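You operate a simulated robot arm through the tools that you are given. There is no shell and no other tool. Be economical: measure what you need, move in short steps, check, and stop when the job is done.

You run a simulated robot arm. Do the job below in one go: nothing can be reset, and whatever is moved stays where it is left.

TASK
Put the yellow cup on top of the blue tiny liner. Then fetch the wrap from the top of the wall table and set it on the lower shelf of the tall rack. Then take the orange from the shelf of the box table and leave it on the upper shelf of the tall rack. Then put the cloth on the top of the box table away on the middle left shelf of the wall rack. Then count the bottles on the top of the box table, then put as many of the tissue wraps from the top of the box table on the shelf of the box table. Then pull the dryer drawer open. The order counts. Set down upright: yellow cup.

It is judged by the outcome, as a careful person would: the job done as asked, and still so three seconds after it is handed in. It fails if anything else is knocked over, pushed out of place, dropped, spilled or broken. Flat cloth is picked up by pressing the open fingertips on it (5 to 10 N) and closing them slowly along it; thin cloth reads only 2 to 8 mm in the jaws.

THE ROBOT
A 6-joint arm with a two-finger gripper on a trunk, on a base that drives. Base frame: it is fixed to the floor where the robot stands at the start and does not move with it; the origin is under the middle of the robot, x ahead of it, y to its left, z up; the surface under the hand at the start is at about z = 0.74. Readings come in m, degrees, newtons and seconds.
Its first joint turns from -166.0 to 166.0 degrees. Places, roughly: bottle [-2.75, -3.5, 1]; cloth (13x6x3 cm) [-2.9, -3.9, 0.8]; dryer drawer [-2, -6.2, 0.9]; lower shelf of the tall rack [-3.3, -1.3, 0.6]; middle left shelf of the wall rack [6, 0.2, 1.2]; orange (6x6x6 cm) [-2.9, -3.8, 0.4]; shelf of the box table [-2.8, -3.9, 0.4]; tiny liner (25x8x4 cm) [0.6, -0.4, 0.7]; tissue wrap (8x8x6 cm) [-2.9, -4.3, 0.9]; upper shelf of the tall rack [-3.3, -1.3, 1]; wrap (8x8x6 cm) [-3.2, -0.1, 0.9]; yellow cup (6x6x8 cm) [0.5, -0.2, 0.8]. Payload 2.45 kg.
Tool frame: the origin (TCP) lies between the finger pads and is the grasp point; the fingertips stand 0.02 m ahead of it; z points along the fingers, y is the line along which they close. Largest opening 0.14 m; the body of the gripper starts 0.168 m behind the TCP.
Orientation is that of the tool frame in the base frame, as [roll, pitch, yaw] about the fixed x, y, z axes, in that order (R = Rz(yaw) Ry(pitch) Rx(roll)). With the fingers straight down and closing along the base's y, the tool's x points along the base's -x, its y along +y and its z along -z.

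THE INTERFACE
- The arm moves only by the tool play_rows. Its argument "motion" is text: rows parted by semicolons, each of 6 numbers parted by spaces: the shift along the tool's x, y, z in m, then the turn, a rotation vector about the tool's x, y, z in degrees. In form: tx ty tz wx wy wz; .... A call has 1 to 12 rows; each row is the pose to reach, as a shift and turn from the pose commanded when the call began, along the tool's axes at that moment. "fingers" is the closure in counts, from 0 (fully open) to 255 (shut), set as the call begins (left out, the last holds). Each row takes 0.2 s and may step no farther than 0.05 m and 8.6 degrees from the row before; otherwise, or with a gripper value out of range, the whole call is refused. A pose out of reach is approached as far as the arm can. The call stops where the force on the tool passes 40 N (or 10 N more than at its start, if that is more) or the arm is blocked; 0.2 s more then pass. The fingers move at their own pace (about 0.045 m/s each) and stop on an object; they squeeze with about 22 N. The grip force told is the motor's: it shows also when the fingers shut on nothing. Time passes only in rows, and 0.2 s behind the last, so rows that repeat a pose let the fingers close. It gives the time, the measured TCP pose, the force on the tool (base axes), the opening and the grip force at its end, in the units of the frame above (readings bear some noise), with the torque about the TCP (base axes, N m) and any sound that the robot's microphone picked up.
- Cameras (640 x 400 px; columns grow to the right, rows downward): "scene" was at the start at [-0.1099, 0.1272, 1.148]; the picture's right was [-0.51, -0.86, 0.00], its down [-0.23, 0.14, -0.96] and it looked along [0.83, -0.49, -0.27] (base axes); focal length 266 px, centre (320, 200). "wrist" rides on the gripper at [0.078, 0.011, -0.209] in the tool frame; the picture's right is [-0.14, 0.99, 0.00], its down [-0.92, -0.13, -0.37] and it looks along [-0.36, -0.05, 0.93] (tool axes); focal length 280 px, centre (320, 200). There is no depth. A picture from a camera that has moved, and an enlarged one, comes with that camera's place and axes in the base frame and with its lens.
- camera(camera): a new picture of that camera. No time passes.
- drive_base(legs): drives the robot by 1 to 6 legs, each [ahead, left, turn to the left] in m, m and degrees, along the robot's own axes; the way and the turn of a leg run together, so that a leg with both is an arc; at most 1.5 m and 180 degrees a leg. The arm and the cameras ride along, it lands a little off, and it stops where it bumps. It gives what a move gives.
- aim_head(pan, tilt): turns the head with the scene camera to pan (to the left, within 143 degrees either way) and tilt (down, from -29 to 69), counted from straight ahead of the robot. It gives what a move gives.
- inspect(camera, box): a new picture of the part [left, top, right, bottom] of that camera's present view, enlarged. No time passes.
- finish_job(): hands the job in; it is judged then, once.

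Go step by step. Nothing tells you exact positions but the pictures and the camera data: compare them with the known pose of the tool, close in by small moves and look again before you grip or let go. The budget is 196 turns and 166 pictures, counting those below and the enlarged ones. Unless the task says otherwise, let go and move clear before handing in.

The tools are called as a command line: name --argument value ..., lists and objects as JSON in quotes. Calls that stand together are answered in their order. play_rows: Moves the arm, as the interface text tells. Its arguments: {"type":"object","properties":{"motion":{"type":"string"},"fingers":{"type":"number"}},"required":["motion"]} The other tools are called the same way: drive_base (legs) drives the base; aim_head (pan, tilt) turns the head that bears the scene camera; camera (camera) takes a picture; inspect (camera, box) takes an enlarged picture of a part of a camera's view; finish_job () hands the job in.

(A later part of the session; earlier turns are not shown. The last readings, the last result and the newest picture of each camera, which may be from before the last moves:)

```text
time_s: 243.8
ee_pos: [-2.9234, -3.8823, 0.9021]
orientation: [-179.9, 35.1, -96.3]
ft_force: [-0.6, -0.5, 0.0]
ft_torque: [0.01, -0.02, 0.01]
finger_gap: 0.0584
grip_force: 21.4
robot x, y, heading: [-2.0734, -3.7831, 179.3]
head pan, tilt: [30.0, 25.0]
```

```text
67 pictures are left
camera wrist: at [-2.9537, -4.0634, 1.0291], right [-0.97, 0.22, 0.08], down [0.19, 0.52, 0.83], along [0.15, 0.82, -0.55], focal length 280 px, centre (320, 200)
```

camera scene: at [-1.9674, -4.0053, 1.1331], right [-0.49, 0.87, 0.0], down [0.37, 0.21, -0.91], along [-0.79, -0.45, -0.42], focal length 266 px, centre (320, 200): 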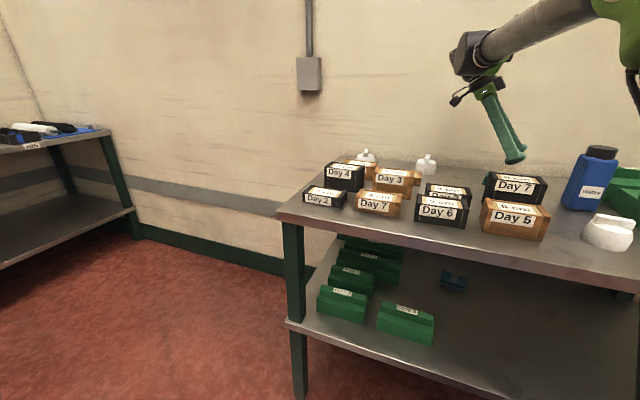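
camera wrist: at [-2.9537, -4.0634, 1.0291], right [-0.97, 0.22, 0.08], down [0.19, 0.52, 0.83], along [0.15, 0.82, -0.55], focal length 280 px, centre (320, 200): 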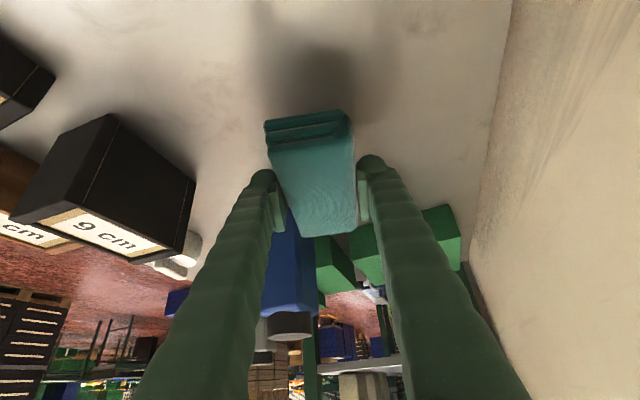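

Held nicely. Raising well above the bottles, then backing away from the table.

play_rows --motion "-0.023 0 -0.0328 0 0 0; -0.046 0 -0.0655 0 0 0; -0.069 0 -0.0983 0 0 0; -0.092 0 -0.131 0 0 0; -0.115 0 -0.164 0 0 0; -0.138 0 -0.197 0 0 0; -0.16 0 -0.23 0 0 0; -0.16 0 -0.23 0 0 0"

drive_base --legs '[[-0.55, 0, 0]]'

play_rows --motion "0 0 0 -4.59 0 -6.55; 0 0 0 -9.18 0 -13.1; 0 0 0 -13.8 0 -19.7; 0 0 0 -18.4 0 -26.2; 0 0 0 -23 0 -32.8; 0 0 0 -27.5 0 -39.3; 0 0 0 -32.1 0 -45.9; 0 0 0 -36.7 0 -52.4; 0 0 0 -41.3 0 -59; 0 0 0 -45.9 0 -65.5; 0 0 0 -50.5 0 -72.1; 0 0 0 -55.1 0 -78.6"

camera --camera "wrist"

aim_head --pan 139 --tilt 20

```text
time_s: 245.7
ee_pos: [-2.9236, -3.8836, 1.1825]
orientation: [-179.9, 35.2, -96.5]
ft_force: [-0.1, 0.9, 0.2]
ft_torque: [-0.04, 0.01, 0.02]
finger_gap: 0.0583
grip_force: 21.6
robot x, y, heading: [-2.0751, -3.7832, 179.7]
head pan, tilt: [30.0, 25.0]
```

```text
time_s: 248.8
ee_pos: [-2.3767, -3.8883, 1.1821]
orientation: [-179.9, 35.2, -96.4]
ft_force: [0.7, 1.1, 0.5]
ft_torque: [0.0, 0.01, 0.01]
finger_gap: 0.0581
grip_force: 22.3
robot x, y, heading: [-1.5277, -3.7868, 179.5]
head pan, tilt: [30.0, 25.0]
```

```text
time_s: 251.4
ee_pos: [-2.3769, -3.8887, 1.1816]
orientation: [-180.0, 35.0, -0.2]
ft_force: [0.5, 0.4, -0.9]
ft_torque: [0.0, 0.0, -0.03]
finger_gap: 0.0584
grip_force: 21.4
robot x, y, heading: [-1.5288, -3.7864, 179.7]
head pan, tilt: [30.0, 25.0]
```

```text
66 pictures are left
camera wrist: at [-2.1922, -3.8998, 1.3089], right [-0.12, -0.99, 0.08], down [-0.54, 0.13, 0.83], along [-0.83, 0.06, -0.55], focal length 280 px, centre (320, 200)
```

wrist: 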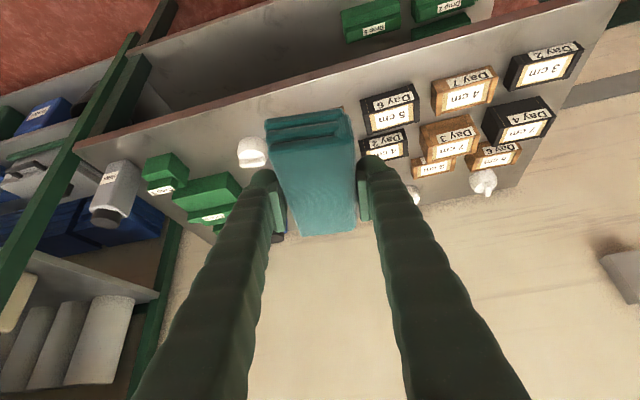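

```text
time_s: 253.3
ee_pos: [-2.3783, -3.8889, 1.1825]
orientation: [180.0, 35.0, -0.5]
ft_force: [0.1, -0.7, -1.1]
ft_torque: [-0.02, 0.0, 0.02]
finger_gap: 0.0583
grip_force: 21.8
robot x, y, heading: [-1.5285, -3.7869, 179.5]
head pan, tilt: [139.0, 20.0]
```

Now the long way to the wall rack at x≈6. Turning about to the right (open floor) to face +x.

drive_base --legs '[[0, 0, -90], [0, 0, -90]]'

aim_head --pan 25 --tilt 15

```text
time_s: 261.3
ee_pos: [-0.6821, -3.6767, 1.1828]
orientation: [-180.0, 35.0, -179.9]
ft_force: [-0.1, 0.6, -0.2]
ft_torque: [0.02, 0.01, -0.01]
finger_gap: 0.0583
grip_force: 22.1
robot x, y, heading: [-1.5262, -3.7866, 0.1]
head pan, tilt: [139.0, 20.0]
```

```text
time_s: 263.2
ee_pos: [-0.6822, -3.6763, 1.1825]
orientation: [-180.0, 35.0, -179.9]
ft_force: [0.1, -0.3, -0.2]
ft_torque: [-0.02, 0.04, 0.02]
finger_gap: 0.0583
grip_force: 21.8
robot x, y, heading: [-1.529, -3.7849, 0.1]
head pan, tilt: [25.0, 15.0]
```

camera --camera "scene"

```text
65 pictures are left
camera scene: at [-1.6359, -3.5725, 1.1493], right [0.43, -0.9, 0.0], down [-0.23, -0.11, -0.97], along [0.87, 0.41, -0.26], focal length 266 px, centre (320, 200)
```

scene: 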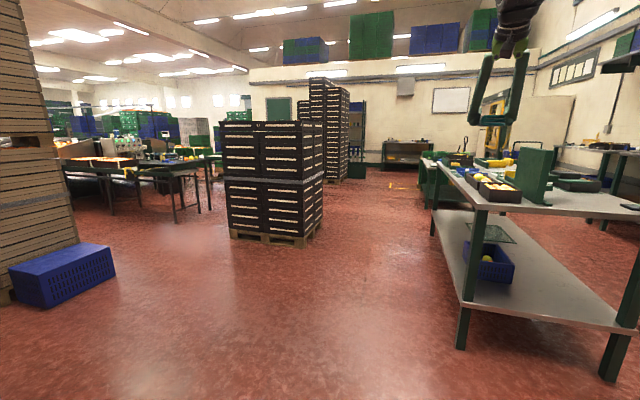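

A corridor runs between the black stack and the table on the right, centred near y≈-2.93. Driving there.

drive_base --legs '[[0, 0.85, 0], [1.4, 0, 0], [1.0, 0, 0]]'

aim_head --pan 30 --tilt 15

```text
time_s: 279.1
ee_pos: [1.7183, -2.8096, 1.1814]
orientation: [180.0, 35.0, 179.9]
ft_force: [0.3, 0.6, -0.6]
ft_torque: [-0.01, 0.01, -0.01]
finger_gap: 0.0579
grip_force: 21.9
robot x, y, heading: [0.8696, -2.9146, 0.2]
head pan, tilt: [25.0, 15.0]
```

```text
time_s: 279.8
ee_pos: [1.7188, -2.8076, 1.1828]
orientation: [180.0, 35.0, 179.9]
ft_force: [0.0, 0.9, -1.2]
ft_torque: [-0.01, -0.02, -0.01]
finger_gap: 0.0582
grip_force: 21.8
robot x, y, heading: [0.871, -2.9157, 0.0]
head pan, tilt: [30.0, 15.0]
```

camera --camera "scene"

```text
64 pictures are left
camera scene: at [0.7607, -2.6932, 1.1493], right [0.5, -0.87, 0.0], down [-0.22, -0.13, -0.97], along [0.84, 0.48, -0.26], focal length 266 px, centre (320, 200)
```

scene: 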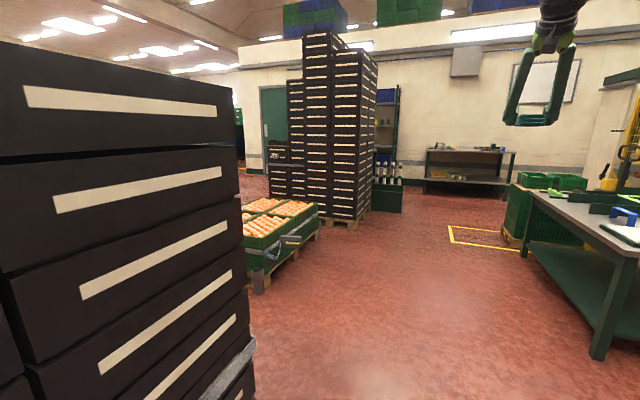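

The way ahead continues along y≈-2.5. Driving on to about x=4.2.

drive_base --legs '[[1.4, 0.2, 0], [1.4, 0.25, 0], [0.6, 0, 0]]'

aim_head --pan 55 --tilt 10

```text
time_s: 296.5
ee_pos: [5.1126, -2.3389, 1.1824]
orientation: [179.9, 35.0, 180.0]
ft_force: [-0.8, -0.4, 0.4]
ft_torque: [0.02, 0.0, 0.02]
finger_gap: 0.0578
grip_force: 21.5
robot x, y, heading: [4.2677, -2.4477, 0.1]
head pan, tilt: [30.0, 15.0]
```

```text
time_s: 297.4
ee_pos: [5.1135, -2.3389, 1.1821]
orientation: [-180.0, 35.1, 179.8]
ft_force: [-0.3, 0.2, -0.9]
ft_torque: [-0.02, -0.01, 0.03]
finger_gap: 0.0579
grip_force: 22.3
robot x, y, heading: [4.2659, -2.4468, -0.1]
head pan, tilt: [55.0, 10.0]
```

camera --camera "scene"

```text
63 pictures are left
camera scene: at [4.1273, -2.1948, 1.1575], right [0.82, -0.57, 0.0], down [-0.1, -0.14, -0.98], along [0.56, 0.81, -0.17], focal length 266 px, centre (320, 200)
```

scene: 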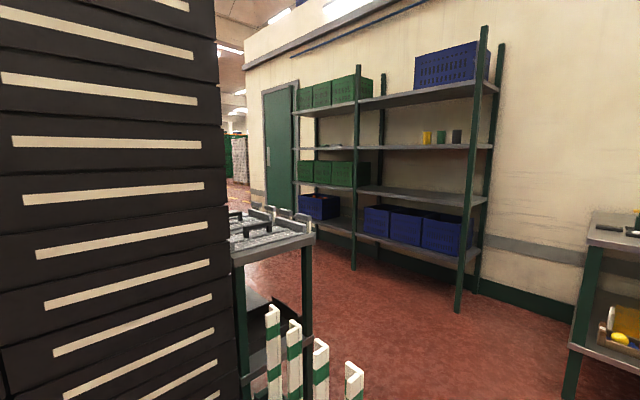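

The wall rack's left bay is ahead-left (y≈-0.27…0.8, front x≈5.93); its middle shelf is at z≈1.21. A low cart is near; I check the floor.

aim_head --pan 60 --tilt 45

```text
time_s: 298.4
ee_pos: [5.1127, -2.3387, 1.1816]
orientation: [-179.9, 34.9, 179.8]
ft_force: [0.1, -0.3, -0.7]
ft_torque: [-0.02, -0.01, -0.01]
finger_gap: 0.0578
grip_force: 22.1
robot x, y, heading: [4.2636, -2.4426, 0.4]
head pan, tilt: [60.0, 45.0]
```

camera --camera "scene"

```text
62 pictures are left
camera scene: at [4.1146, -2.2004, 1.1026], right [0.87, -0.5, 0.0], down [-0.35, -0.61, -0.71], along [0.35, 0.61, -0.71], focal length 266 px, centre (320, 200)
```

scene: 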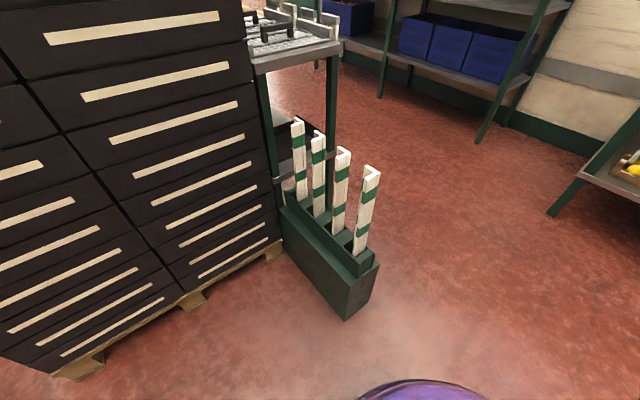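

The passage east of the cart (x≈5.15) is free. Driving: ahead, turn left to face +y, sidestep, and forward.

drive_base --legs '[[0.55, 0, 0], [0, 0, 90], [0, -0.35, 0], [1.3, 0, 0]]'

aim_head --pan -20 --tilt 15

```text
time_s: 313.3
ee_pos: [5.0706, -0.3057, 1.1822]
orientation: [-180.0, 35.0, -90.4]
ft_force: [0.9, -0.3, -0.7]
ft_torque: [0.02, 0.0, -0.02]
finger_gap: 0.0577
grip_force: 21.9
robot x, y, heading: [5.174, -1.1507, 89.5]
head pan, tilt: [60.0, 45.0]
```

```text
time_s: 314.9
ee_pos: [5.071, -0.3044, 1.1818]
orientation: [180.0, 35.0, -90.2]
ft_force: [-0.2, 0.4, -0.7]
ft_torque: [0.0, -0.04, -0.01]
finger_gap: 0.0578
grip_force: 21.8
robot x, y, heading: [5.1697, -1.1522, 89.7]
head pan, tilt: [-20.0, 15.0]
```

camera --camera "scene"

```text
61 pictures are left
camera scene: at [5.0279, -1.255, 1.1493], right [0.94, -0.35, 0.0], down [-0.09, -0.24, -0.97], along [0.33, 0.91, -0.26], focal length 266 px, centre (320, 200)
```

scene: 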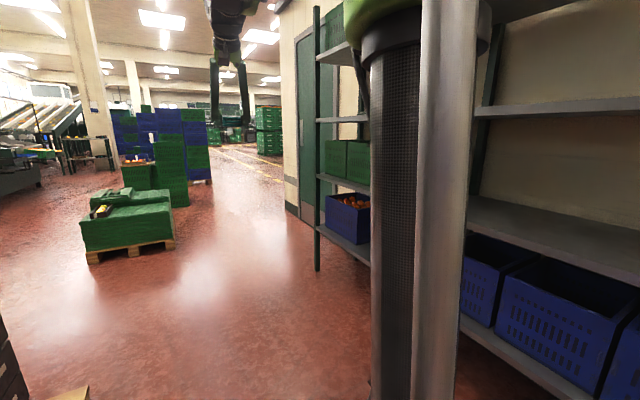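

Rack is turned ~10°, left bay centre front at about (5.79, 0.19). I move to (4.80, -0.09) and turn to heading 10°.

drive_base --legs '[[1.06, 0.37, 0], [0, 0, -79.5]]'

aim_head --pan 0 --tilt 5

camera --camera "wrist"

```text
time_s: 324.1
ee_pos: [5.6278, 0.159, 1.1824]
orientation: [180.0, 35.0, -170.7]
ft_force: [0.1, -0.4, -0.2]
ft_torque: [-0.04, 0.01, 0.02]
finger_gap: 0.0577
grip_force: 21.6
robot x, y, heading: [4.8054, -0.0814, 9.6]
head pan, tilt: [-20.0, 15.0]
```

```text
time_s: 324.9
ee_pos: [5.6283, 0.1596, 1.1821]
orientation: [-180.0, 35.0, -170.8]
ft_force: [-0.2, 0.3, -1.1]
ft_torque: [-0.04, 0.03, -0.03]
finger_gap: 0.0578
grip_force: 22.2
robot x, y, heading: [4.8063, -0.0832, 9.6]
head pan, tilt: [0.0, 5.0]
```

```text
60 pictures are left
camera wrist: at [5.4465, 0.141, 1.309], right [-0.05, 1.0, 0.08], down [0.56, -0.04, 0.83], along [0.83, 0.08, -0.55], focal length 280 px, centre (320, 200)
```

wrist: 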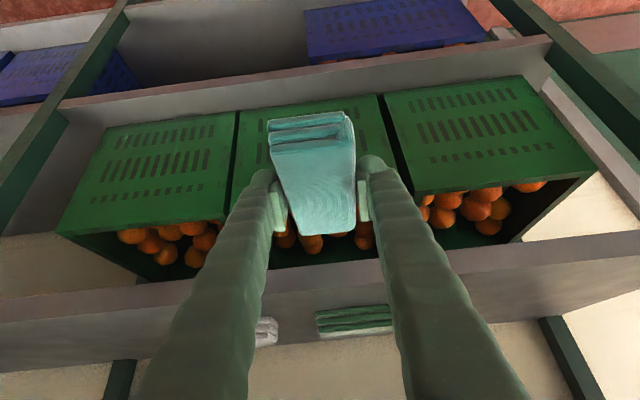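

camera --camera "scene"

```text
59 pictures are left
camera scene: at [4.6829, 0.0729, 1.1655], right [0.16, -0.99, 0.0], down [-0.09, -0.01, -1.0], along [0.98, 0.16, -0.09], focal length 266 px, centre (320, 200)
```

scene: 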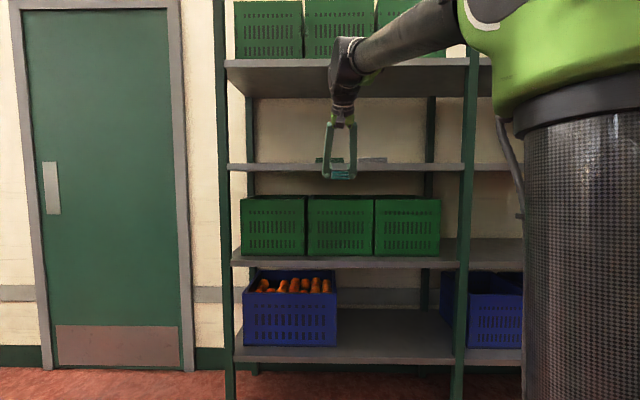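

The middle shelf (top z≈1.22) already holds a green cloth (y≈0.16–0.28) and a pale one; free space is at y≈0.42. Moving left and up, still in front of the rack.

play_rows --motion "-0.0132 0.034 -0.0113 0 0 0; -0.0265 0.068 -0.0226 0 0 0; -0.0397 0.102 -0.0339 0 0 0; -0.0529 0.136 -0.0451 0 0 0; -0.0661 0.17 -0.0564 0 0 0; -0.0794 0.204 -0.0677 0 0 0; -0.0926 0.238 -0.079 0 0 0; -0.0926 0.238 -0.079 0 0 0"

camera --camera "wrist"

camera --camera "scene"

```text
time_s: 326.7
ee_pos: [5.6202, 0.3988, 1.2987]
orientation: [179.9, 35.1, -170.7]
ft_force: [-0.2, 0.0, 0.0]
ft_torque: [-0.03, 0.0, 0.0]
finger_gap: 0.0577
grip_force: 21.4
robot x, y, heading: [4.8108, -0.0823, 9.4]
head pan, tilt: [0.0, 5.0]
```

```text
58 pictures are left
camera wrist: at [5.438, 0.3813, 1.4253], right [-0.05, 1.0, 0.08], down [0.56, -0.04, 0.83], along [0.83, 0.08, -0.55], focal length 280 px, centre (320, 200)
```

wrist: 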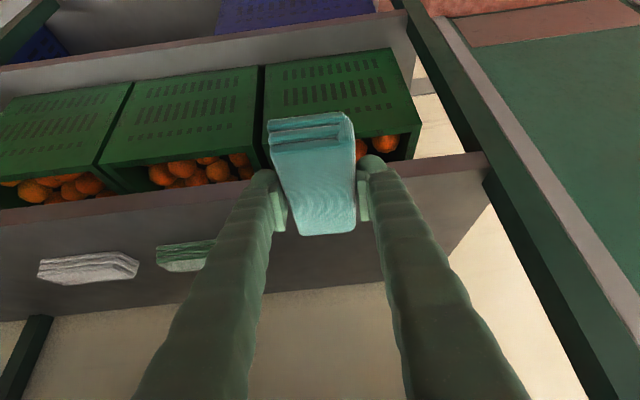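

```text
57 pictures are left
camera scene: at [4.6828, 0.073, 1.1655], right [0.16, -0.99, 0.0], down [-0.09, -0.01, -1.0], along [0.98, 0.16, -0.09], focal length 266 px, centre (320, 200)
```

scene: 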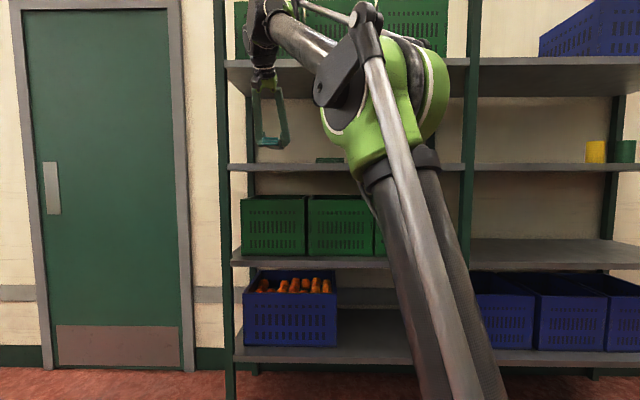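

Shelf front here is x≈5.69. Lowering slightly, then moving in 18 cm.

play_rows --motion "0.0163 0.0197 0.0289 0 0 0; -0.0133 0.018 0.0496 0 0 0; -0.0429 0.016 0.0703 0 0 0; -0.0725 0.014 0.091 0 0 0; -0.0725 0.014 0.091 0 0 0"

camera --camera "wrist"

camera --camera "scene"

```text
time_s: 327.9
ee_pos: [5.7261, 0.4286, 1.2653]
orientation: [-179.9, 35.0, -170.7]
ft_force: [-0.6, -0.5, 0.2]
ft_torque: [0.06, -0.01, 0.02]
finger_gap: 0.0578
grip_force: 21.3
out of reach, approached as far as the arm can: row 4
robot x, y, heading: [4.8127, -0.0832, 9.4]
head pan, tilt: [0.0, 5.0]
```

```text
56 pictures are left
camera wrist: at [5.5445, 0.4112, 1.392], right [-0.05, 1.0, 0.08], down [0.56, -0.04, 0.83], along [0.83, 0.08, -0.55], focal length 280 px, centre (320, 200)
```

wrist: 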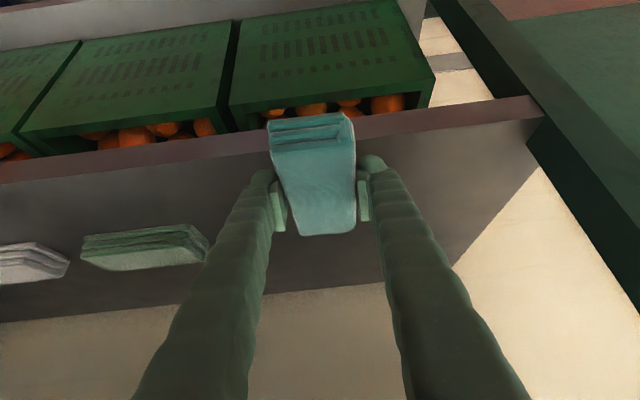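

```text
55 pictures are left
camera scene: at [4.6826, 0.0729, 1.1655], right [0.16, -0.99, 0.0], down [-0.09, -0.01, -1.0], along [0.98, 0.16, -0.09], focal length 266 px, centre (320, 200)
```

scene: 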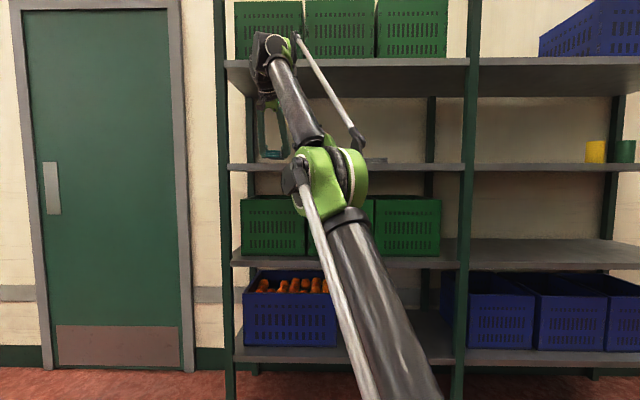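

The arm is nearly stretched. Lowering 1 cm and nudging the base 6 cm forward.

play_rows --motion "0.0069 0 0.0098 0 0 0; 0.0069 0 0.0098 0 0 0"

drive_base --legs '[[0.065, 0, 0]]'

camera --camera "wrist"

inspect --camera "scene" --box '[210, 20, 350, 180]'

```text
time_s: 328.5
ee_pos: [5.7272, 0.4292, 1.2533]
orientation: [179.9, 35.0, -170.8]
ft_force: [-0.1, -0.4, -0.9]
ft_torque: [0.01, 0.03, 0.0]
finger_gap: 0.0578
grip_force: 21.8
robot x, y, heading: [4.8058, -0.0868, 9.4]
head pan, tilt: [0.0, 5.0]
```

```text
time_s: 329.5
ee_pos: [5.7902, 0.4411, 1.2535]
orientation: [180.0, 35.0, -170.8]
ft_force: [0.0, 0.4, -0.5]
ft_torque: [-0.01, -0.01, 0.0]
finger_gap: 0.0577
grip_force: 22.1
robot x, y, heading: [4.8705, -0.076, 9.2]
head pan, tilt: [0.0, 5.0]
```

```text
54 pictures are left
camera wrist: at [5.6102, 0.4228, 1.381], right [-0.05, 1.0, 0.08], down [0.56, -0.04, 0.83], along [0.83, 0.08, -0.55], focal length 280 px, centre (320, 200)
```

wrist: 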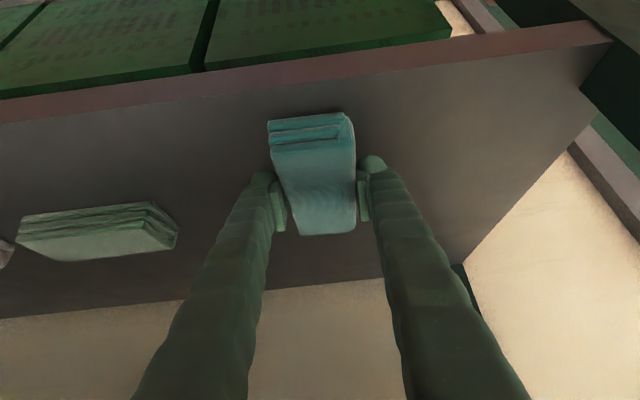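

```text
2.50 times, centred on (280, 100) of scene
camera zoom: at [4.747, 0.0837, 1.1655], right [0.16, -0.99, 0.0], down [-0.09, -0.01, -1.0], along [0.98, 0.16, -0.09], focal length 666 px, centre (420, 450)
```

zoom: 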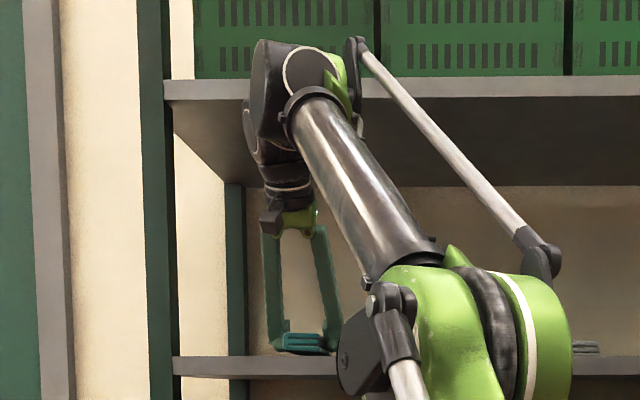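

Cloth is fully over the shelf. Feeling down.

play_rows --motion "0.0017 0 0.0025 0 0 0; 0.0034 0 0.0049 0 0 0; 0.0034 0 0.0049 0 0 0"

inspect --camera "scene" --box '[250, 130, 310, 180]'

```text
time_s: 330.3
ee_pos: [5.7922, 0.4417, 1.2478]
orientation: [180.0, 35.0, -170.7]
ft_force: [0.6, 0.1, -1.0]
ft_torque: [-0.02, 0.01, 0.01]
finger_gap: 0.0577
grip_force: 22.2
robot x, y, heading: [4.871, -0.0753, 9.4]
head pan, tilt: [0.0, 5.0]
```

```text
8.00 times, centred on (280, 155) of scene
camera zoom: at [4.747, 0.0837, 1.1655], right [0.16, -0.99, 0.0], down [-0.09, -0.01, -1.0], along [0.98, 0.16, -0.09], focal length 2131 px, centre (640, 560)
```

zoom: 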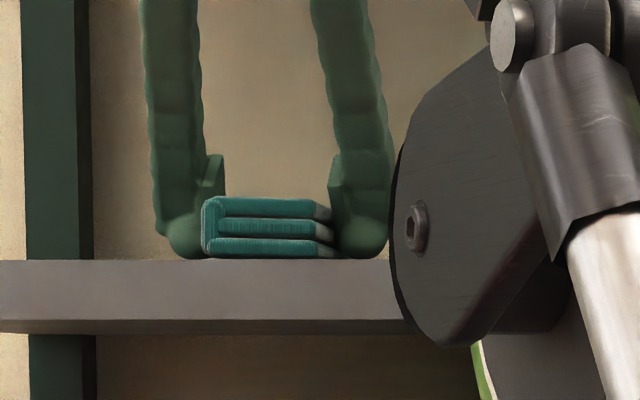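

play_rows --motion "0.0017 0 0.0025 0 0 0; 0.0034 0 0.0049 0 0 0; 0.0034 0 0.0049 0 0 0"

```text
time_s: 331.1
ee_pos: [5.7904, 0.4415, 1.2438]
orientation: [180.0, 35.2, -170.8]
ft_force: [-1.7, 0.3, 12.4]
ft_torque: [-0.07, 0.3, -0.01]
finger_gap: 0.0582
grip_force: 22.1
robot x, y, heading: [4.872, -0.0715, 9.6]
head pan, tilt: [0.0, 5.0]
stopped in row 3: the force on the tool passed its limit at 41 N (the readings are from after the stop); the commanded pose is now the measured one
```

Contact. Relieving 1 mm, opening, and withdrawing up along the tool.

play_rows --motion "-0.0006 0 -0.0008 0 0 0; -0.0006 0 -0.0008 0 0 0; -0.0006 0 -0.0008 0 0 0; -0.0006 0 -0.0008 0 0 0" --fingers 90

camera --camera "wrist"

```text
time_s: 332.1
ee_pos: [5.7915, 0.4416, 1.2431]
orientation: [-180.0, 35.1, -170.8]
ft_force: [-0.4, -0.9, 0.3]
ft_torque: [-0.02, -0.02, 0.0]
finger_gap: 0.0906
grip_force: 0.1
robot x, y, heading: [4.8709, -0.0747, 9.4]
head pan, tilt: [0.0, 5.0]
```

```text
51 pictures are left
camera wrist: at [5.61, 0.4231, 1.3706], right [-0.05, 1.0, 0.08], down [0.56, -0.04, 0.83], along [0.83, 0.08, -0.55], focal length 280 px, centre (320, 200)
```

wrist: 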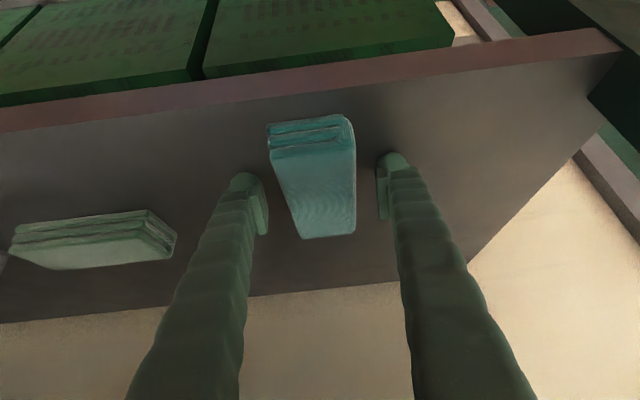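

The cloth lies flat. Raising 1.5 cm and backing straight out.

play_rows --motion "-0.0043 0 -0.0061 0 0 0; -0.0086 0 -0.0123 0 0 0; -0.0086 0 -0.0123 0 0 0"

drive_base --legs '[[-0.25, 0, 0]]'

camera --camera "wrist"

```text
time_s: 332.9
ee_pos: [5.7915, 0.4423, 1.2595]
orientation: [-180.0, 35.0, -170.8]
ft_force: [0.4, -0.2, -0.2]
ft_torque: [-0.04, -0.02, 0.03]
finger_gap: 0.0905
grip_force: 0.1
robot x, y, heading: [4.8718, -0.073, 9.3]
head pan, tilt: [0.0, 5.0]
```

```text
time_s: 334.4
ee_pos: [5.6489, 0.4217, 1.2606]
orientation: [-180.0, 35.0, -170.6]
ft_force: [0.0, -0.3, -0.3]
ft_torque: [0.03, 0.01, -0.03]
finger_gap: 0.0907
grip_force: 0.1
robot x, y, heading: [4.7327, -0.0962, 9.4]
head pan, tilt: [0.0, 5.0]
stopped in leg 1: the robot was blocked; the commanded pose is now the measured one
```

```text
50 pictures are left
camera wrist: at [5.4677, 0.4027, 1.3868], right [-0.05, 1.0, 0.08], down [0.56, -0.04, 0.83], along [0.83, 0.09, -0.55], focal length 280 px, centre (320, 200)
```

wrist: 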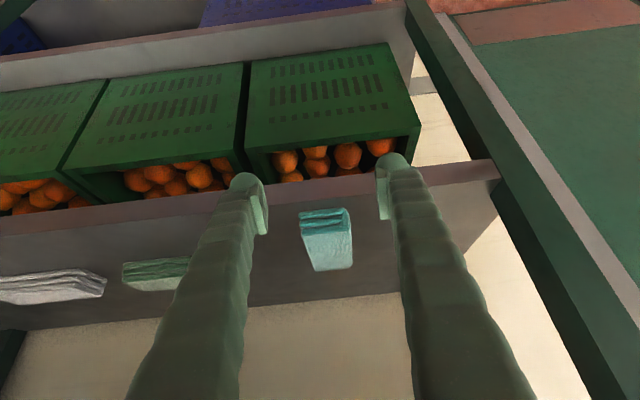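

The cloth is stored. The base just bumped something behind; I'll fold the arm to its travel pose, move off, and look back.

play_rows --motion "0.023 -0.036 -0.0023 0 0 0; 0.046 -0.071 -0.0046 0 0 0; 0.069 -0.107 -0.007 0 0 0; 0.0926 -0.143 -0.009 0 0 0; 0.1157 -0.179 -0.0114 0 0 0; 0.139 -0.214 -0.0137 0 0 0; 0.162 -0.25 -0.016 0 0 0; 0.162 -0.25 -0.016 0 0 0"

drive_base --legs '[[0.05, 0, 0]]'

aim_head --pan 140 --tilt 40

```text
time_s: 336.2
ee_pos: [5.5518, 0.1523, 1.1787]
orientation: [180.0, 35.2, -170.6]
ft_force: [-0.7, 0.2, -0.1]
ft_torque: [-0.02, 0.0, 0.02]
finger_gap: 0.0905
grip_force: 0.0
robot x, y, heading: [4.7298, -0.0962, 9.3]
head pan, tilt: [0.0, 5.0]
```

```text
time_s: 337.1
ee_pos: [5.6008, 0.1605, 1.1795]
orientation: [-179.9, 35.1, -170.6]
ft_force: [-0.5, -0.2, -0.1]
ft_torque: [0.01, 0.0, -0.01]
finger_gap: 0.0903
grip_force: 0.1
robot x, y, heading: [4.7812, -0.0885, 9.7]
head pan, tilt: [0.0, 5.0]
```

```text
time_s: 339.4
ee_pos: [5.6013, 0.161, 1.1794]
orientation: [-180.0, 35.1, -170.7]
ft_force: [0.1, 0.1, -0.1]
ft_torque: [-0.01, -0.04, 0.01]
finger_gap: 0.0904
grip_force: 0.1
robot x, y, heading: [4.7786, -0.0891, 9.7]
head pan, tilt: [140.0, 40.0]
```

camera --camera "scene"

```text
49 pictures are left
camera scene: at [4.4926, 0.0971, 1.1098], right [0.51, 0.86, 0.0], down [0.55, -0.33, -0.77], along [-0.66, 0.39, -0.64], focal length 266 px, centre (320, 200)
```

scene: 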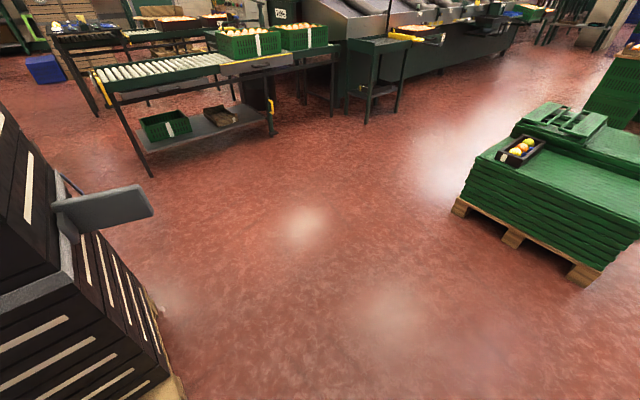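

Nothing seems disturbed behind. Heading back along the known route to the box table.

drive_base --legs '[[0, 0, 80.3], [-1.06, -0.39, 0], [-1.3, 0, 0], [0, 0.35, 0], [0, 0, 90], [1.0, 0, 0]]'

aim_head --pan 0 --tilt 25

```text
time_s: 365.1
ee_pos: [2.9407, -2.5204, 1.18]
orientation: [-180.0, 35.1, -1.3]
ft_force: [-0.2, 0.0, 1.0]
ft_torque: [0.02, 0.02, 0.01]
finger_gap: 0.0906
grip_force: 0.0
robot x, y, heading: [3.7898, -2.4295, 179.0]
head pan, tilt: [140.0, 40.0]
```

```text
time_s: 367.4
ee_pos: [2.9409, -2.5187, 1.1804]
orientation: [-180.0, 35.1, -1.3]
ft_force: [-0.5, 0.2, -0.2]
ft_torque: [-0.01, 0.01, 0.0]
finger_gap: 0.0905
grip_force: 0.1
robot x, y, heading: [3.7913, -2.4248, 179.0]
head pan, tilt: [0.0, 25.0]
```

drive_base --legs '[[1.4, 0.24, 1], [1.5, 0.25, 0], [1.4, 0, 0], [1.0, 0, 0], [0, 0.75, 0]]'

camera --camera "scene"

```text
refused: leg 2 is longer than a leg can be; nothing moved
```

```text
48 pictures are left
camera scene: at [3.8842, -2.6052, 1.1331], right [0.02, 1.0, 0.0], down [0.42, -0.01, -0.91], along [-0.91, 0.02, -0.42], focal length 266 px, centre (320, 200)
```

scene: 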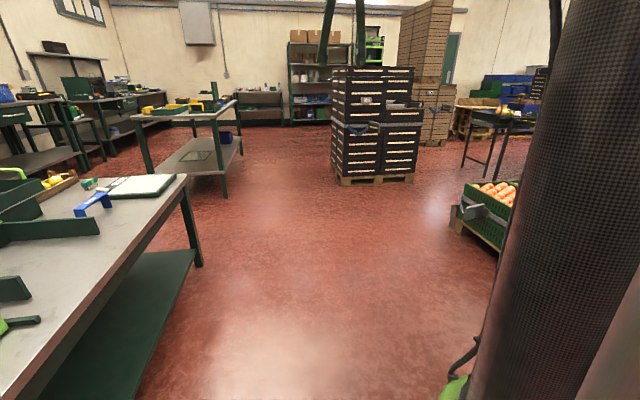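

drive_base --legs '[[1.4, 0.25, 1], [1.4, 0.25, 0], [1.4, 0, 0], [1.1, 0, 0], [0, 0.8, 0]]'

camera --camera "scene"

camera --camera "wrist"

```text
time_s: 396.8
ee_pos: [-2.3609, -3.7696, 1.1813]
orientation: [-180.0, 35.1, -1.1]
ft_force: [0.1, -0.4, 0.6]
ft_torque: [-0.02, -0.01, 0.01]
finger_gap: 0.0907
grip_force: 0.0
robot x, y, heading: [-1.5102, -3.677, 179.0]
head pan, tilt: [0.0, 25.0]
```

```text
47 pictures are left
camera scene: at [-1.4176, -3.8543, 1.1331], right [0.02, 1.0, 0.0], down [0.42, -0.01, -0.91], along [-0.91, 0.02, -0.42], focal length 266 px, centre (320, 200)
```

scene: 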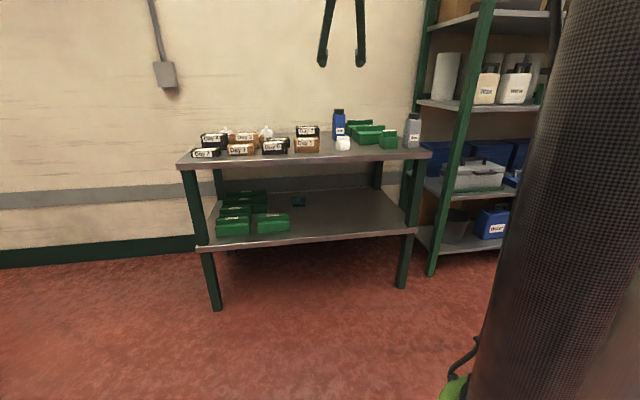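

```text
46 pictures are left
camera wrist: at [-2.1756, -3.7834, 1.3067], right [-0.13, -0.99, 0.08], down [-0.54, 0.14, 0.83], along [-0.83, 0.07, -0.55], focal length 280 px, centre (320, 200)
```

wrist: 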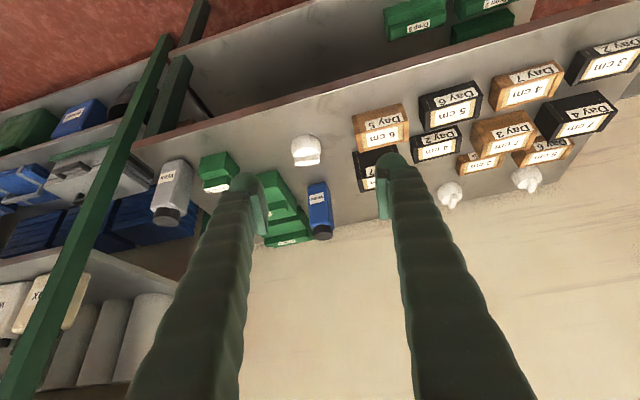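

Only Water and Wax are bottles, so two tissue wraps go to the shelf. Front wrap at (-2.658, -3.723). I set the hand at 60° tilt, lower, in front of me before approaching.

play_rows --motion "0.036 -0.006 0.0128 0 -2.8 0; 0.072 -0.012 0.0256 0 -5.6 0; 0.108 -0.018 0.0383 0 -8.3 0; 0.144 -0.024 0.0511 0 -11.1 0; 0.18 -0.03 0.0639 0 -13.9 0; 0.216 -0.036 0.0767 0 -16.7 0; 0.252 -0.042 0.0894 0 -19.4 0; 0.288 -0.048 0.102 0 -22.2 0; 0.324 -0.0535 0.115 0 -25 0; 0.324 -0.0535 0.115 0 -25 0" --fingers 55

drive_base --legs '[[0.38, 0, 1]]'

camera --camera "wrist"

```text
time_s: 399.0
ee_pos: [-2.1604, -3.7205, 0.9007]
orientation: [180.0, 60.1, -1.1]
ft_force: [0.3, 0.7, 0.5]
ft_torque: [0.04, 0.03, 0.02]
finger_gap: 0.1102
grip_force: 0.0
robot x, y, heading: [-1.5104, -3.6784, 178.9]
head pan, tilt: [0.0, 25.0]
```

```text
time_s: 401.4
ee_pos: [-2.5431, -3.7311, 0.9]
orientation: [179.9, 60.0, -0.2]
ft_force: [0.1, -0.6, -0.3]
ft_torque: [0.03, 0.01, -0.01]
finger_gap: 0.1096
grip_force: 0.1
robot x, y, heading: [-1.8953, -3.6741, -179.8]
head pan, tilt: [0.0, 25.0]
```

```text
45 pictures are left
camera wrist: at [-2.321, -3.7412, 0.9373], right [-0.07, -0.99, 0.12], down [-0.14, 0.13, 0.98], along [-0.99, 0.05, -0.15], focal length 280 px, centre (320, 200)
```

wrist: 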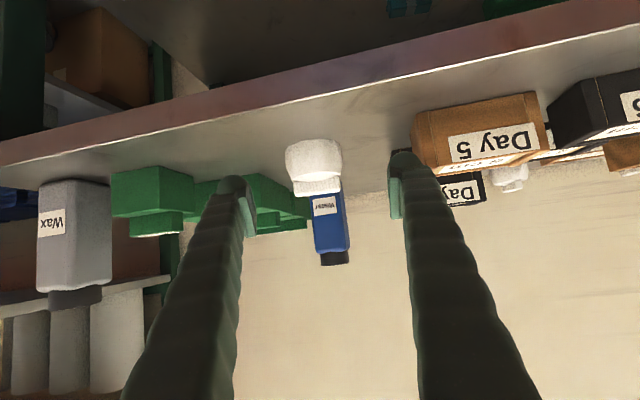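

Aligned; sliding the fingers around the front wrap.

play_rows --motion "0 -0.01 0.03 0 0 0; -0.002 -0.01 0.06 0 0 0; -0.004 -0.01 0.09 0 0 0; -0.0069 -0.01 0.122 0 0 0; -0.0069 -0.01 0.122 0 0 0" --fingers 65

camera --camera "wrist"

```text
time_s: 402.6
ee_pos: [-2.6534, -3.7209, 0.8461]
orientation: [179.9, 60.0, 0.0]
ft_force: [-0.2, 0.0, 0.0]
ft_torque: [0.0, 0.02, 0.03]
finger_gap: 0.1044
grip_force: 0.0
robot x, y, heading: [-1.8963, -3.6727, -180.3]
head pan, tilt: [0.0, 25.0]
```

```text
44 pictures are left
camera wrist: at [-2.4311, -3.7307, 0.8823], right [-0.07, -0.99, 0.12], down [-0.14, 0.13, 0.98], along [-0.99, 0.05, -0.15], focal length 280 px, centre (320, 200)
```

wrist: 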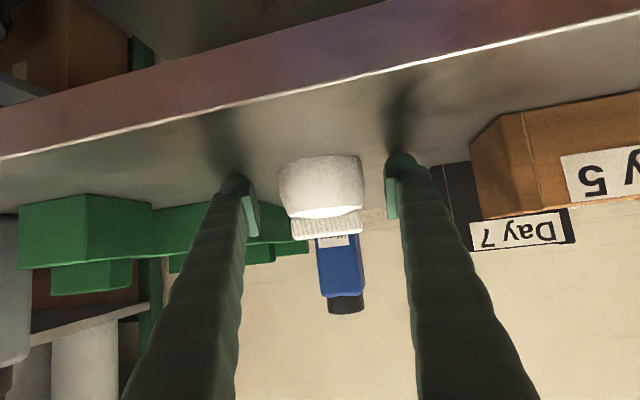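

Straddling it. Closing and lifting slowly.

play_rows --motion "0 0 0 0 0 0; 0 0 0 0 0 0; 0 0 0 0 0 0; 0 0 0 0 0 0; 0 0 0 0 0 0" --fingers 255

play_rows --motion "-0.0043 0 -0.0025 0 0 0; -0.0087 0 -0.005 0 0 0; -0.0173 0 -0.01 0 0 0; -0.026 0 -0.015 0 0 0; -0.0346 0 -0.02 0 0 0; -0.0433 0 -0.025 0 0 0; -0.0433 0 -0.025 0 0 0"

camera --camera "wrist"

```text
time_s: 403.8
ee_pos: [-2.6523, -3.7196, 0.8458]
orientation: [-180.0, 60.2, 0.0]
ft_force: [-0.3, 0.3, 1.6]
ft_torque: [-0.04, 0.01, -0.06]
finger_gap: 0.0685
grip_force: 22.5
robot x, y, heading: [-1.8984, -3.6768, -179.8]
head pan, tilt: [0.0, 25.0]
```

```text
time_s: 405.4
ee_pos: [-2.6517, -3.7204, 0.8953]
orientation: [-179.9, 60.1, -0.1]
ft_force: [0.6, 0.2, -0.3]
ft_torque: [-0.02, -0.02, 0.01]
finger_gap: 0.0688
grip_force: 22.2
robot x, y, heading: [-1.895, -3.672, -179.7]
head pan, tilt: [0.0, 25.0]
```

```text
43 pictures are left
camera wrist: at [-2.4303, -3.731, 0.9327], right [-0.07, -0.99, 0.12], down [-0.14, 0.13, 0.98], along [-0.99, 0.05, -0.15], focal length 280 px, centre (320, 200)
```

wrist: 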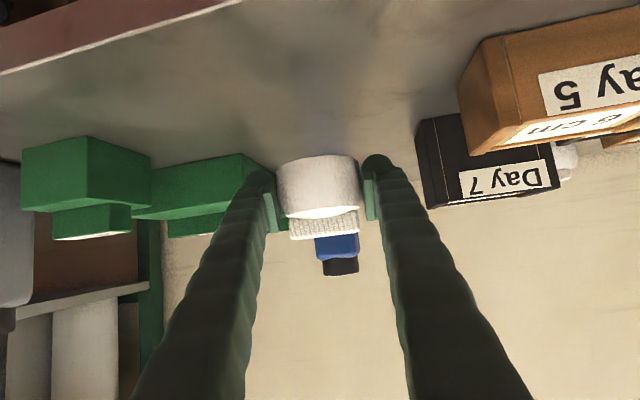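

Held. Backing out, then lowering in front of the shelf.

drive_base --legs '[[-0.32, 0, 0]]'

play_rows --motion "0.037 0 0.0214 0 0 0; 0.074 0 0.0428 0 0 0; 0.111 0 0.0642 0 0 0; 0.148 0 0.0856 0 0 0; 0.185 0 0.107 0 0 0; 0.222 0 0.1283 0 0 0; 0.259 0 0.15 0 0 0; 0.296 0 0.171 0 0 0; 0.333 0 0.1925 0 0 0; 0.333 0 0.1925 0 0 0"

camera --camera "wrist"

camera --camera "scene"

```text
time_s: 407.5
ee_pos: [-2.3329, -3.72, 0.8946]
orientation: [179.9, 60.1, -0.1]
ft_force: [-0.8, 0.2, 0.1]
ft_torque: [0.01, 0.03, -0.02]
finger_gap: 0.0685
grip_force: 22.1
robot x, y, heading: [-1.5739, -3.6722, 179.8]
head pan, tilt: [0.0, 25.0]
```

```text
time_s: 409.7
ee_pos: [-2.3651, -3.7226, 0.5798]
orientation: [-179.9, 60.0, -0.1]
ft_force: [0.2, -0.3, 0.8]
ft_torque: [-0.01, -0.02, -0.01]
finger_gap: 0.0683
grip_force: 22.1
out of reach, approached as far as the arm can: row 8, 9, 10
robot x, y, heading: [-1.5708, -3.6707, 180.1]
head pan, tilt: [0.0, 25.0]
```

```text
42 pictures are left
camera wrist: at [-2.1431, -3.7327, 0.6177], right [-0.07, -0.99, 0.12], down [-0.14, 0.13, 0.98], along [-0.99, 0.05, -0.15], focal length 280 px, centre (320, 200)
```

wrist: 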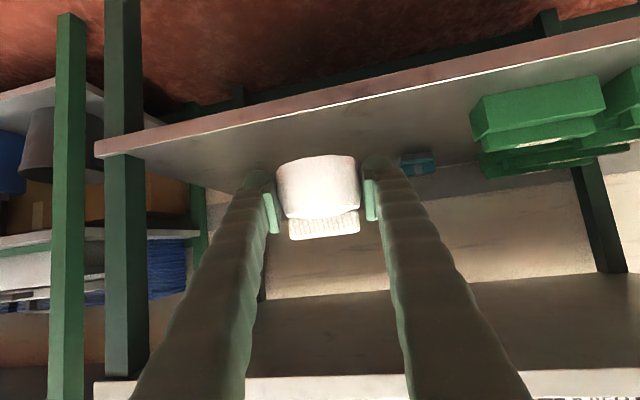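

```text
41 pictures are left
camera scene: at [-1.4785, -3.8488, 1.1331], right [0.0, 1.0, 0.0], down [0.42, 0.0, -0.91], along [-0.91, 0.0, -0.42], focal length 266 px, centre (320, 200)
```

scene: 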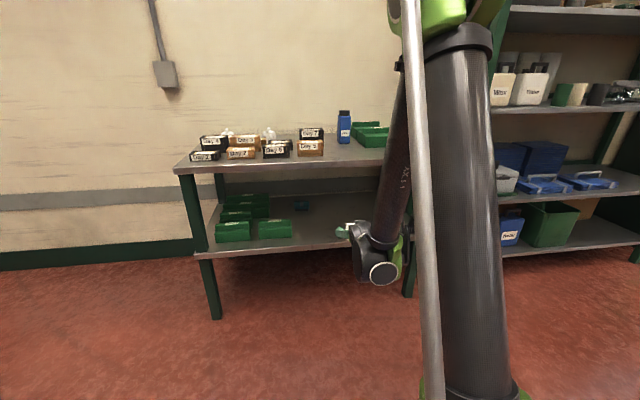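

The joint range wants a longer arm when low: backing the base 0.3 m and extending.

drive_base --legs '[[-0.3, 0, 0]]'

play_rows --motion "-0.0111 0 0.0369 0 0 0; -0.022 0 0.0738 0 0 0; -0.0333 0 0.1107 0 0 0; -0.0444 0 0.1475 0 0 0; -0.0555 0 0.1844 0 0 0; -0.0666 0 0.2213 0 0 0; -0.0777 0 0.258 0 0 0; -0.089 0 0.295 0 0 0; -0.089 0 0.295 0 0 0"

```text
time_s: 411.8
ee_pos: [-2.063, -3.7258, 0.5797]
orientation: [-180.0, 59.9, 0.2]
ft_force: [-0.5, 0.6, 0.2]
ft_torque: [-0.03, 0.03, -0.03]
finger_gap: 0.0685
grip_force: 22.1
robot x, y, heading: [-1.2736, -3.6755, -180.1]
head pan, tilt: [0.0, 25.0]
```

```text
time_s: 413.8
ee_pos: [-2.3628, -3.7272, 0.5079]
orientation: [179.9, 60.0, 0.2]
ft_force: [0.2, -0.3, -0.3]
ft_torque: [0.0, -0.05, 0.01]
finger_gap: 0.068
grip_force: 21.8
robot x, y, heading: [-1.2768, -3.6726, -179.8]
head pan, tilt: [0.0, 25.0]
```

Now sliding in under the tabletop by driving 0.3 m forward.

drive_base --legs '[[0.3, 0, 0]]'

camera --camera "wrist"

camera --camera "scene"

```text
time_s: 415.8
ee_pos: [-2.6599, -3.7212, 0.5073]
orientation: [180.0, 59.9, 0.0]
ft_force: [-0.5, -0.7, -0.3]
ft_torque: [0.0, -0.01, -0.01]
finger_gap: 0.0684
grip_force: 21.9
robot x, y, heading: [-1.5723, -3.6803, -179.6]
head pan, tilt: [0.0, 25.0]
```

```text
40 pictures are left
camera wrist: at [-2.4387, -3.7334, 0.5462], right [-0.07, -0.99, 0.12], down [-0.14, 0.13, 0.98], along [-0.99, 0.05, -0.15], focal length 280 px, centre (320, 200)
```

wrist: 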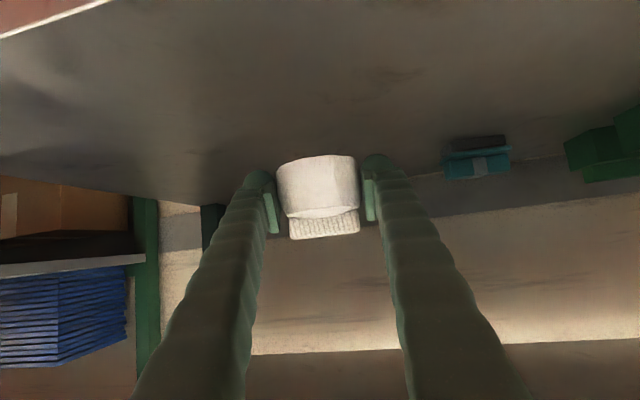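

```text
39 pictures are left
camera scene: at [-1.4742, -3.8489, 1.1331], right [0.0, 1.0, 0.0], down [0.42, 0.0, -0.91], along [-0.91, 0.0, -0.42], focal length 266 px, centre (320, 200)
```

scene: 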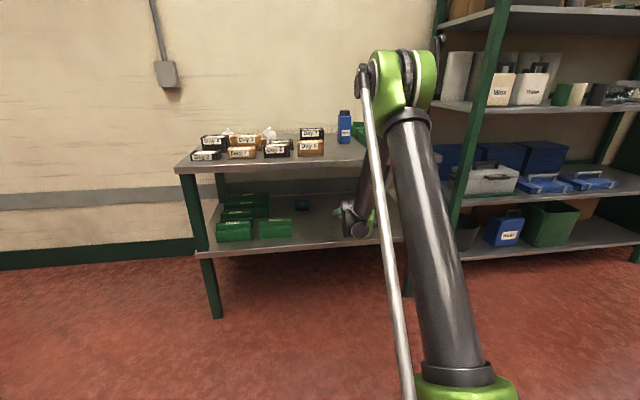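

Inside the bay. Lowering toward the shelf.

play_rows --motion "0.0104 0 0.006 0 0 0; 0.0208 0 0.012 0 0 0; 0.0312 0 0.018 0 0 0; 0.039 0 0.0225 0 0 0; 0.039 0 0.0225 0 0 0"

play_rows --motion "0.0026 0 0.0015 0 0 0; 0.0052 0 0.003 0 0 0; 0.0052 0 0.003 0 0 0"

```text
time_s: 417.0
ee_pos: [-2.6605, -3.7236, 0.4626]
orientation: [-180.0, 59.9, -0.2]
ft_force: [-0.4, 0.4, -0.8]
ft_torque: [0.02, -0.01, -0.07]
finger_gap: 0.0686
grip_force: 22.0
robot x, y, heading: [-1.5732, -3.6724, -179.7]
head pan, tilt: [0.0, 25.0]
```

```text
time_s: 417.8
ee_pos: [-2.6609, -3.7233, 0.4571]
orientation: [-180.0, 59.9, -0.1]
ft_force: [-0.1, 0.2, 0.9]
ft_torque: [0.03, -0.01, -0.02]
finger_gap: 0.0682
grip_force: 21.9
robot x, y, heading: [-1.5706, -3.6721, -179.9]
head pan, tilt: [0.0, 25.0]
```

play_rows --motion "0.0026 0 0.0015 0 0 0; 0.0052 0 0.003 0 0 0; 0.0052 0 0.003 0 0 0"

```text
time_s: 418.6
ee_pos: [-2.6607, -3.7227, 0.4506]
orientation: [180.0, 59.8, -0.1]
ft_force: [-0.1, -0.1, -0.3]
ft_torque: [0.01, -0.03, 0.01]
finger_gap: 0.0684
grip_force: 21.7
robot x, y, heading: [-1.5689, -3.6743, -179.8]
head pan, tilt: [0.0, 25.0]
```

play_rows --motion "0.0026 0 0.0015 0 0 0; 0.0052 0 0.003 0 0 0; 0.0052 0 0.003 0 0 0"

```text
time_s: 419.4
ee_pos: [-2.6607, -3.7236, 0.4459]
orientation: [179.9, 60.0, -0.1]
ft_force: [-1.3, -0.3, 10.7]
ft_torque: [-0.13, 0.4, -0.01]
finger_gap: 0.0686
grip_force: 21.7
robot x, y, heading: [-1.5697, -3.6718, -179.9]
head pan, tilt: [0.0, 25.0]
```

Contact at 10.7 N. Opening, lifting 5 mm, and backing straight out.

play_rows --motion "-0.001 0 -0.0006 0 0 0; -0.001 0 -0.0006 0 0 0; -0.001 0 -0.0006 0 0 0; -0.001 0 -0.0006 0 0 0; -0.0053 0 -0.003 0 0 0; -0.0053 0 -0.003 0 0 0" --fingers 60

drive_base --legs '[[-0.3, 0, 0]]'

camera --camera "wrist"

```text
time_s: 420.8
ee_pos: [-2.6606, -3.7237, 0.4513]
orientation: [-179.9, 59.9, 0.0]
ft_force: [0.2, -0.2, 0.7]
ft_torque: [-0.04, 0.0, -0.03]
finger_gap: 0.107
grip_force: 0.1
robot x, y, heading: [-1.5724, -3.674, -180.0]
head pan, tilt: [0.0, 25.0]
```

```text
time_s: 422.9
ee_pos: [-2.3612, -3.7251, 0.4508]
orientation: [-179.9, 59.8, 0.1]
ft_force: [-0.3, 0.2, 0.2]
ft_torque: [0.02, 0.0, -0.01]
finger_gap: 0.1072
grip_force: 0.1
robot x, y, heading: [-1.2744, -3.6716, -179.7]
head pan, tilt: [0.0, 25.0]
```

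```text
38 pictures are left
camera wrist: at [-2.1403, -3.7347, 0.4891], right [-0.07, -0.99, 0.12], down [-0.14, 0.13, 0.98], along [-0.99, 0.05, -0.15], focal length 280 px, centre (320, 200)
```

wrist: 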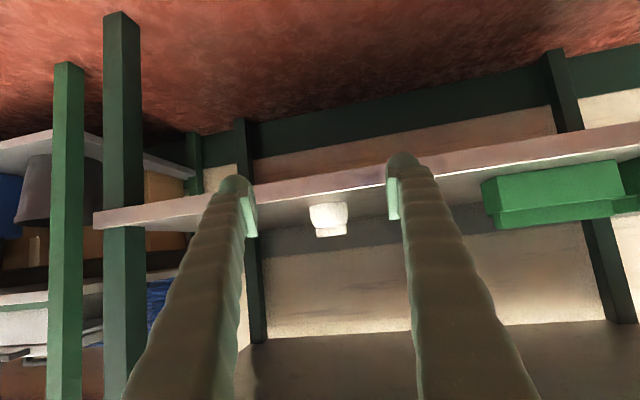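

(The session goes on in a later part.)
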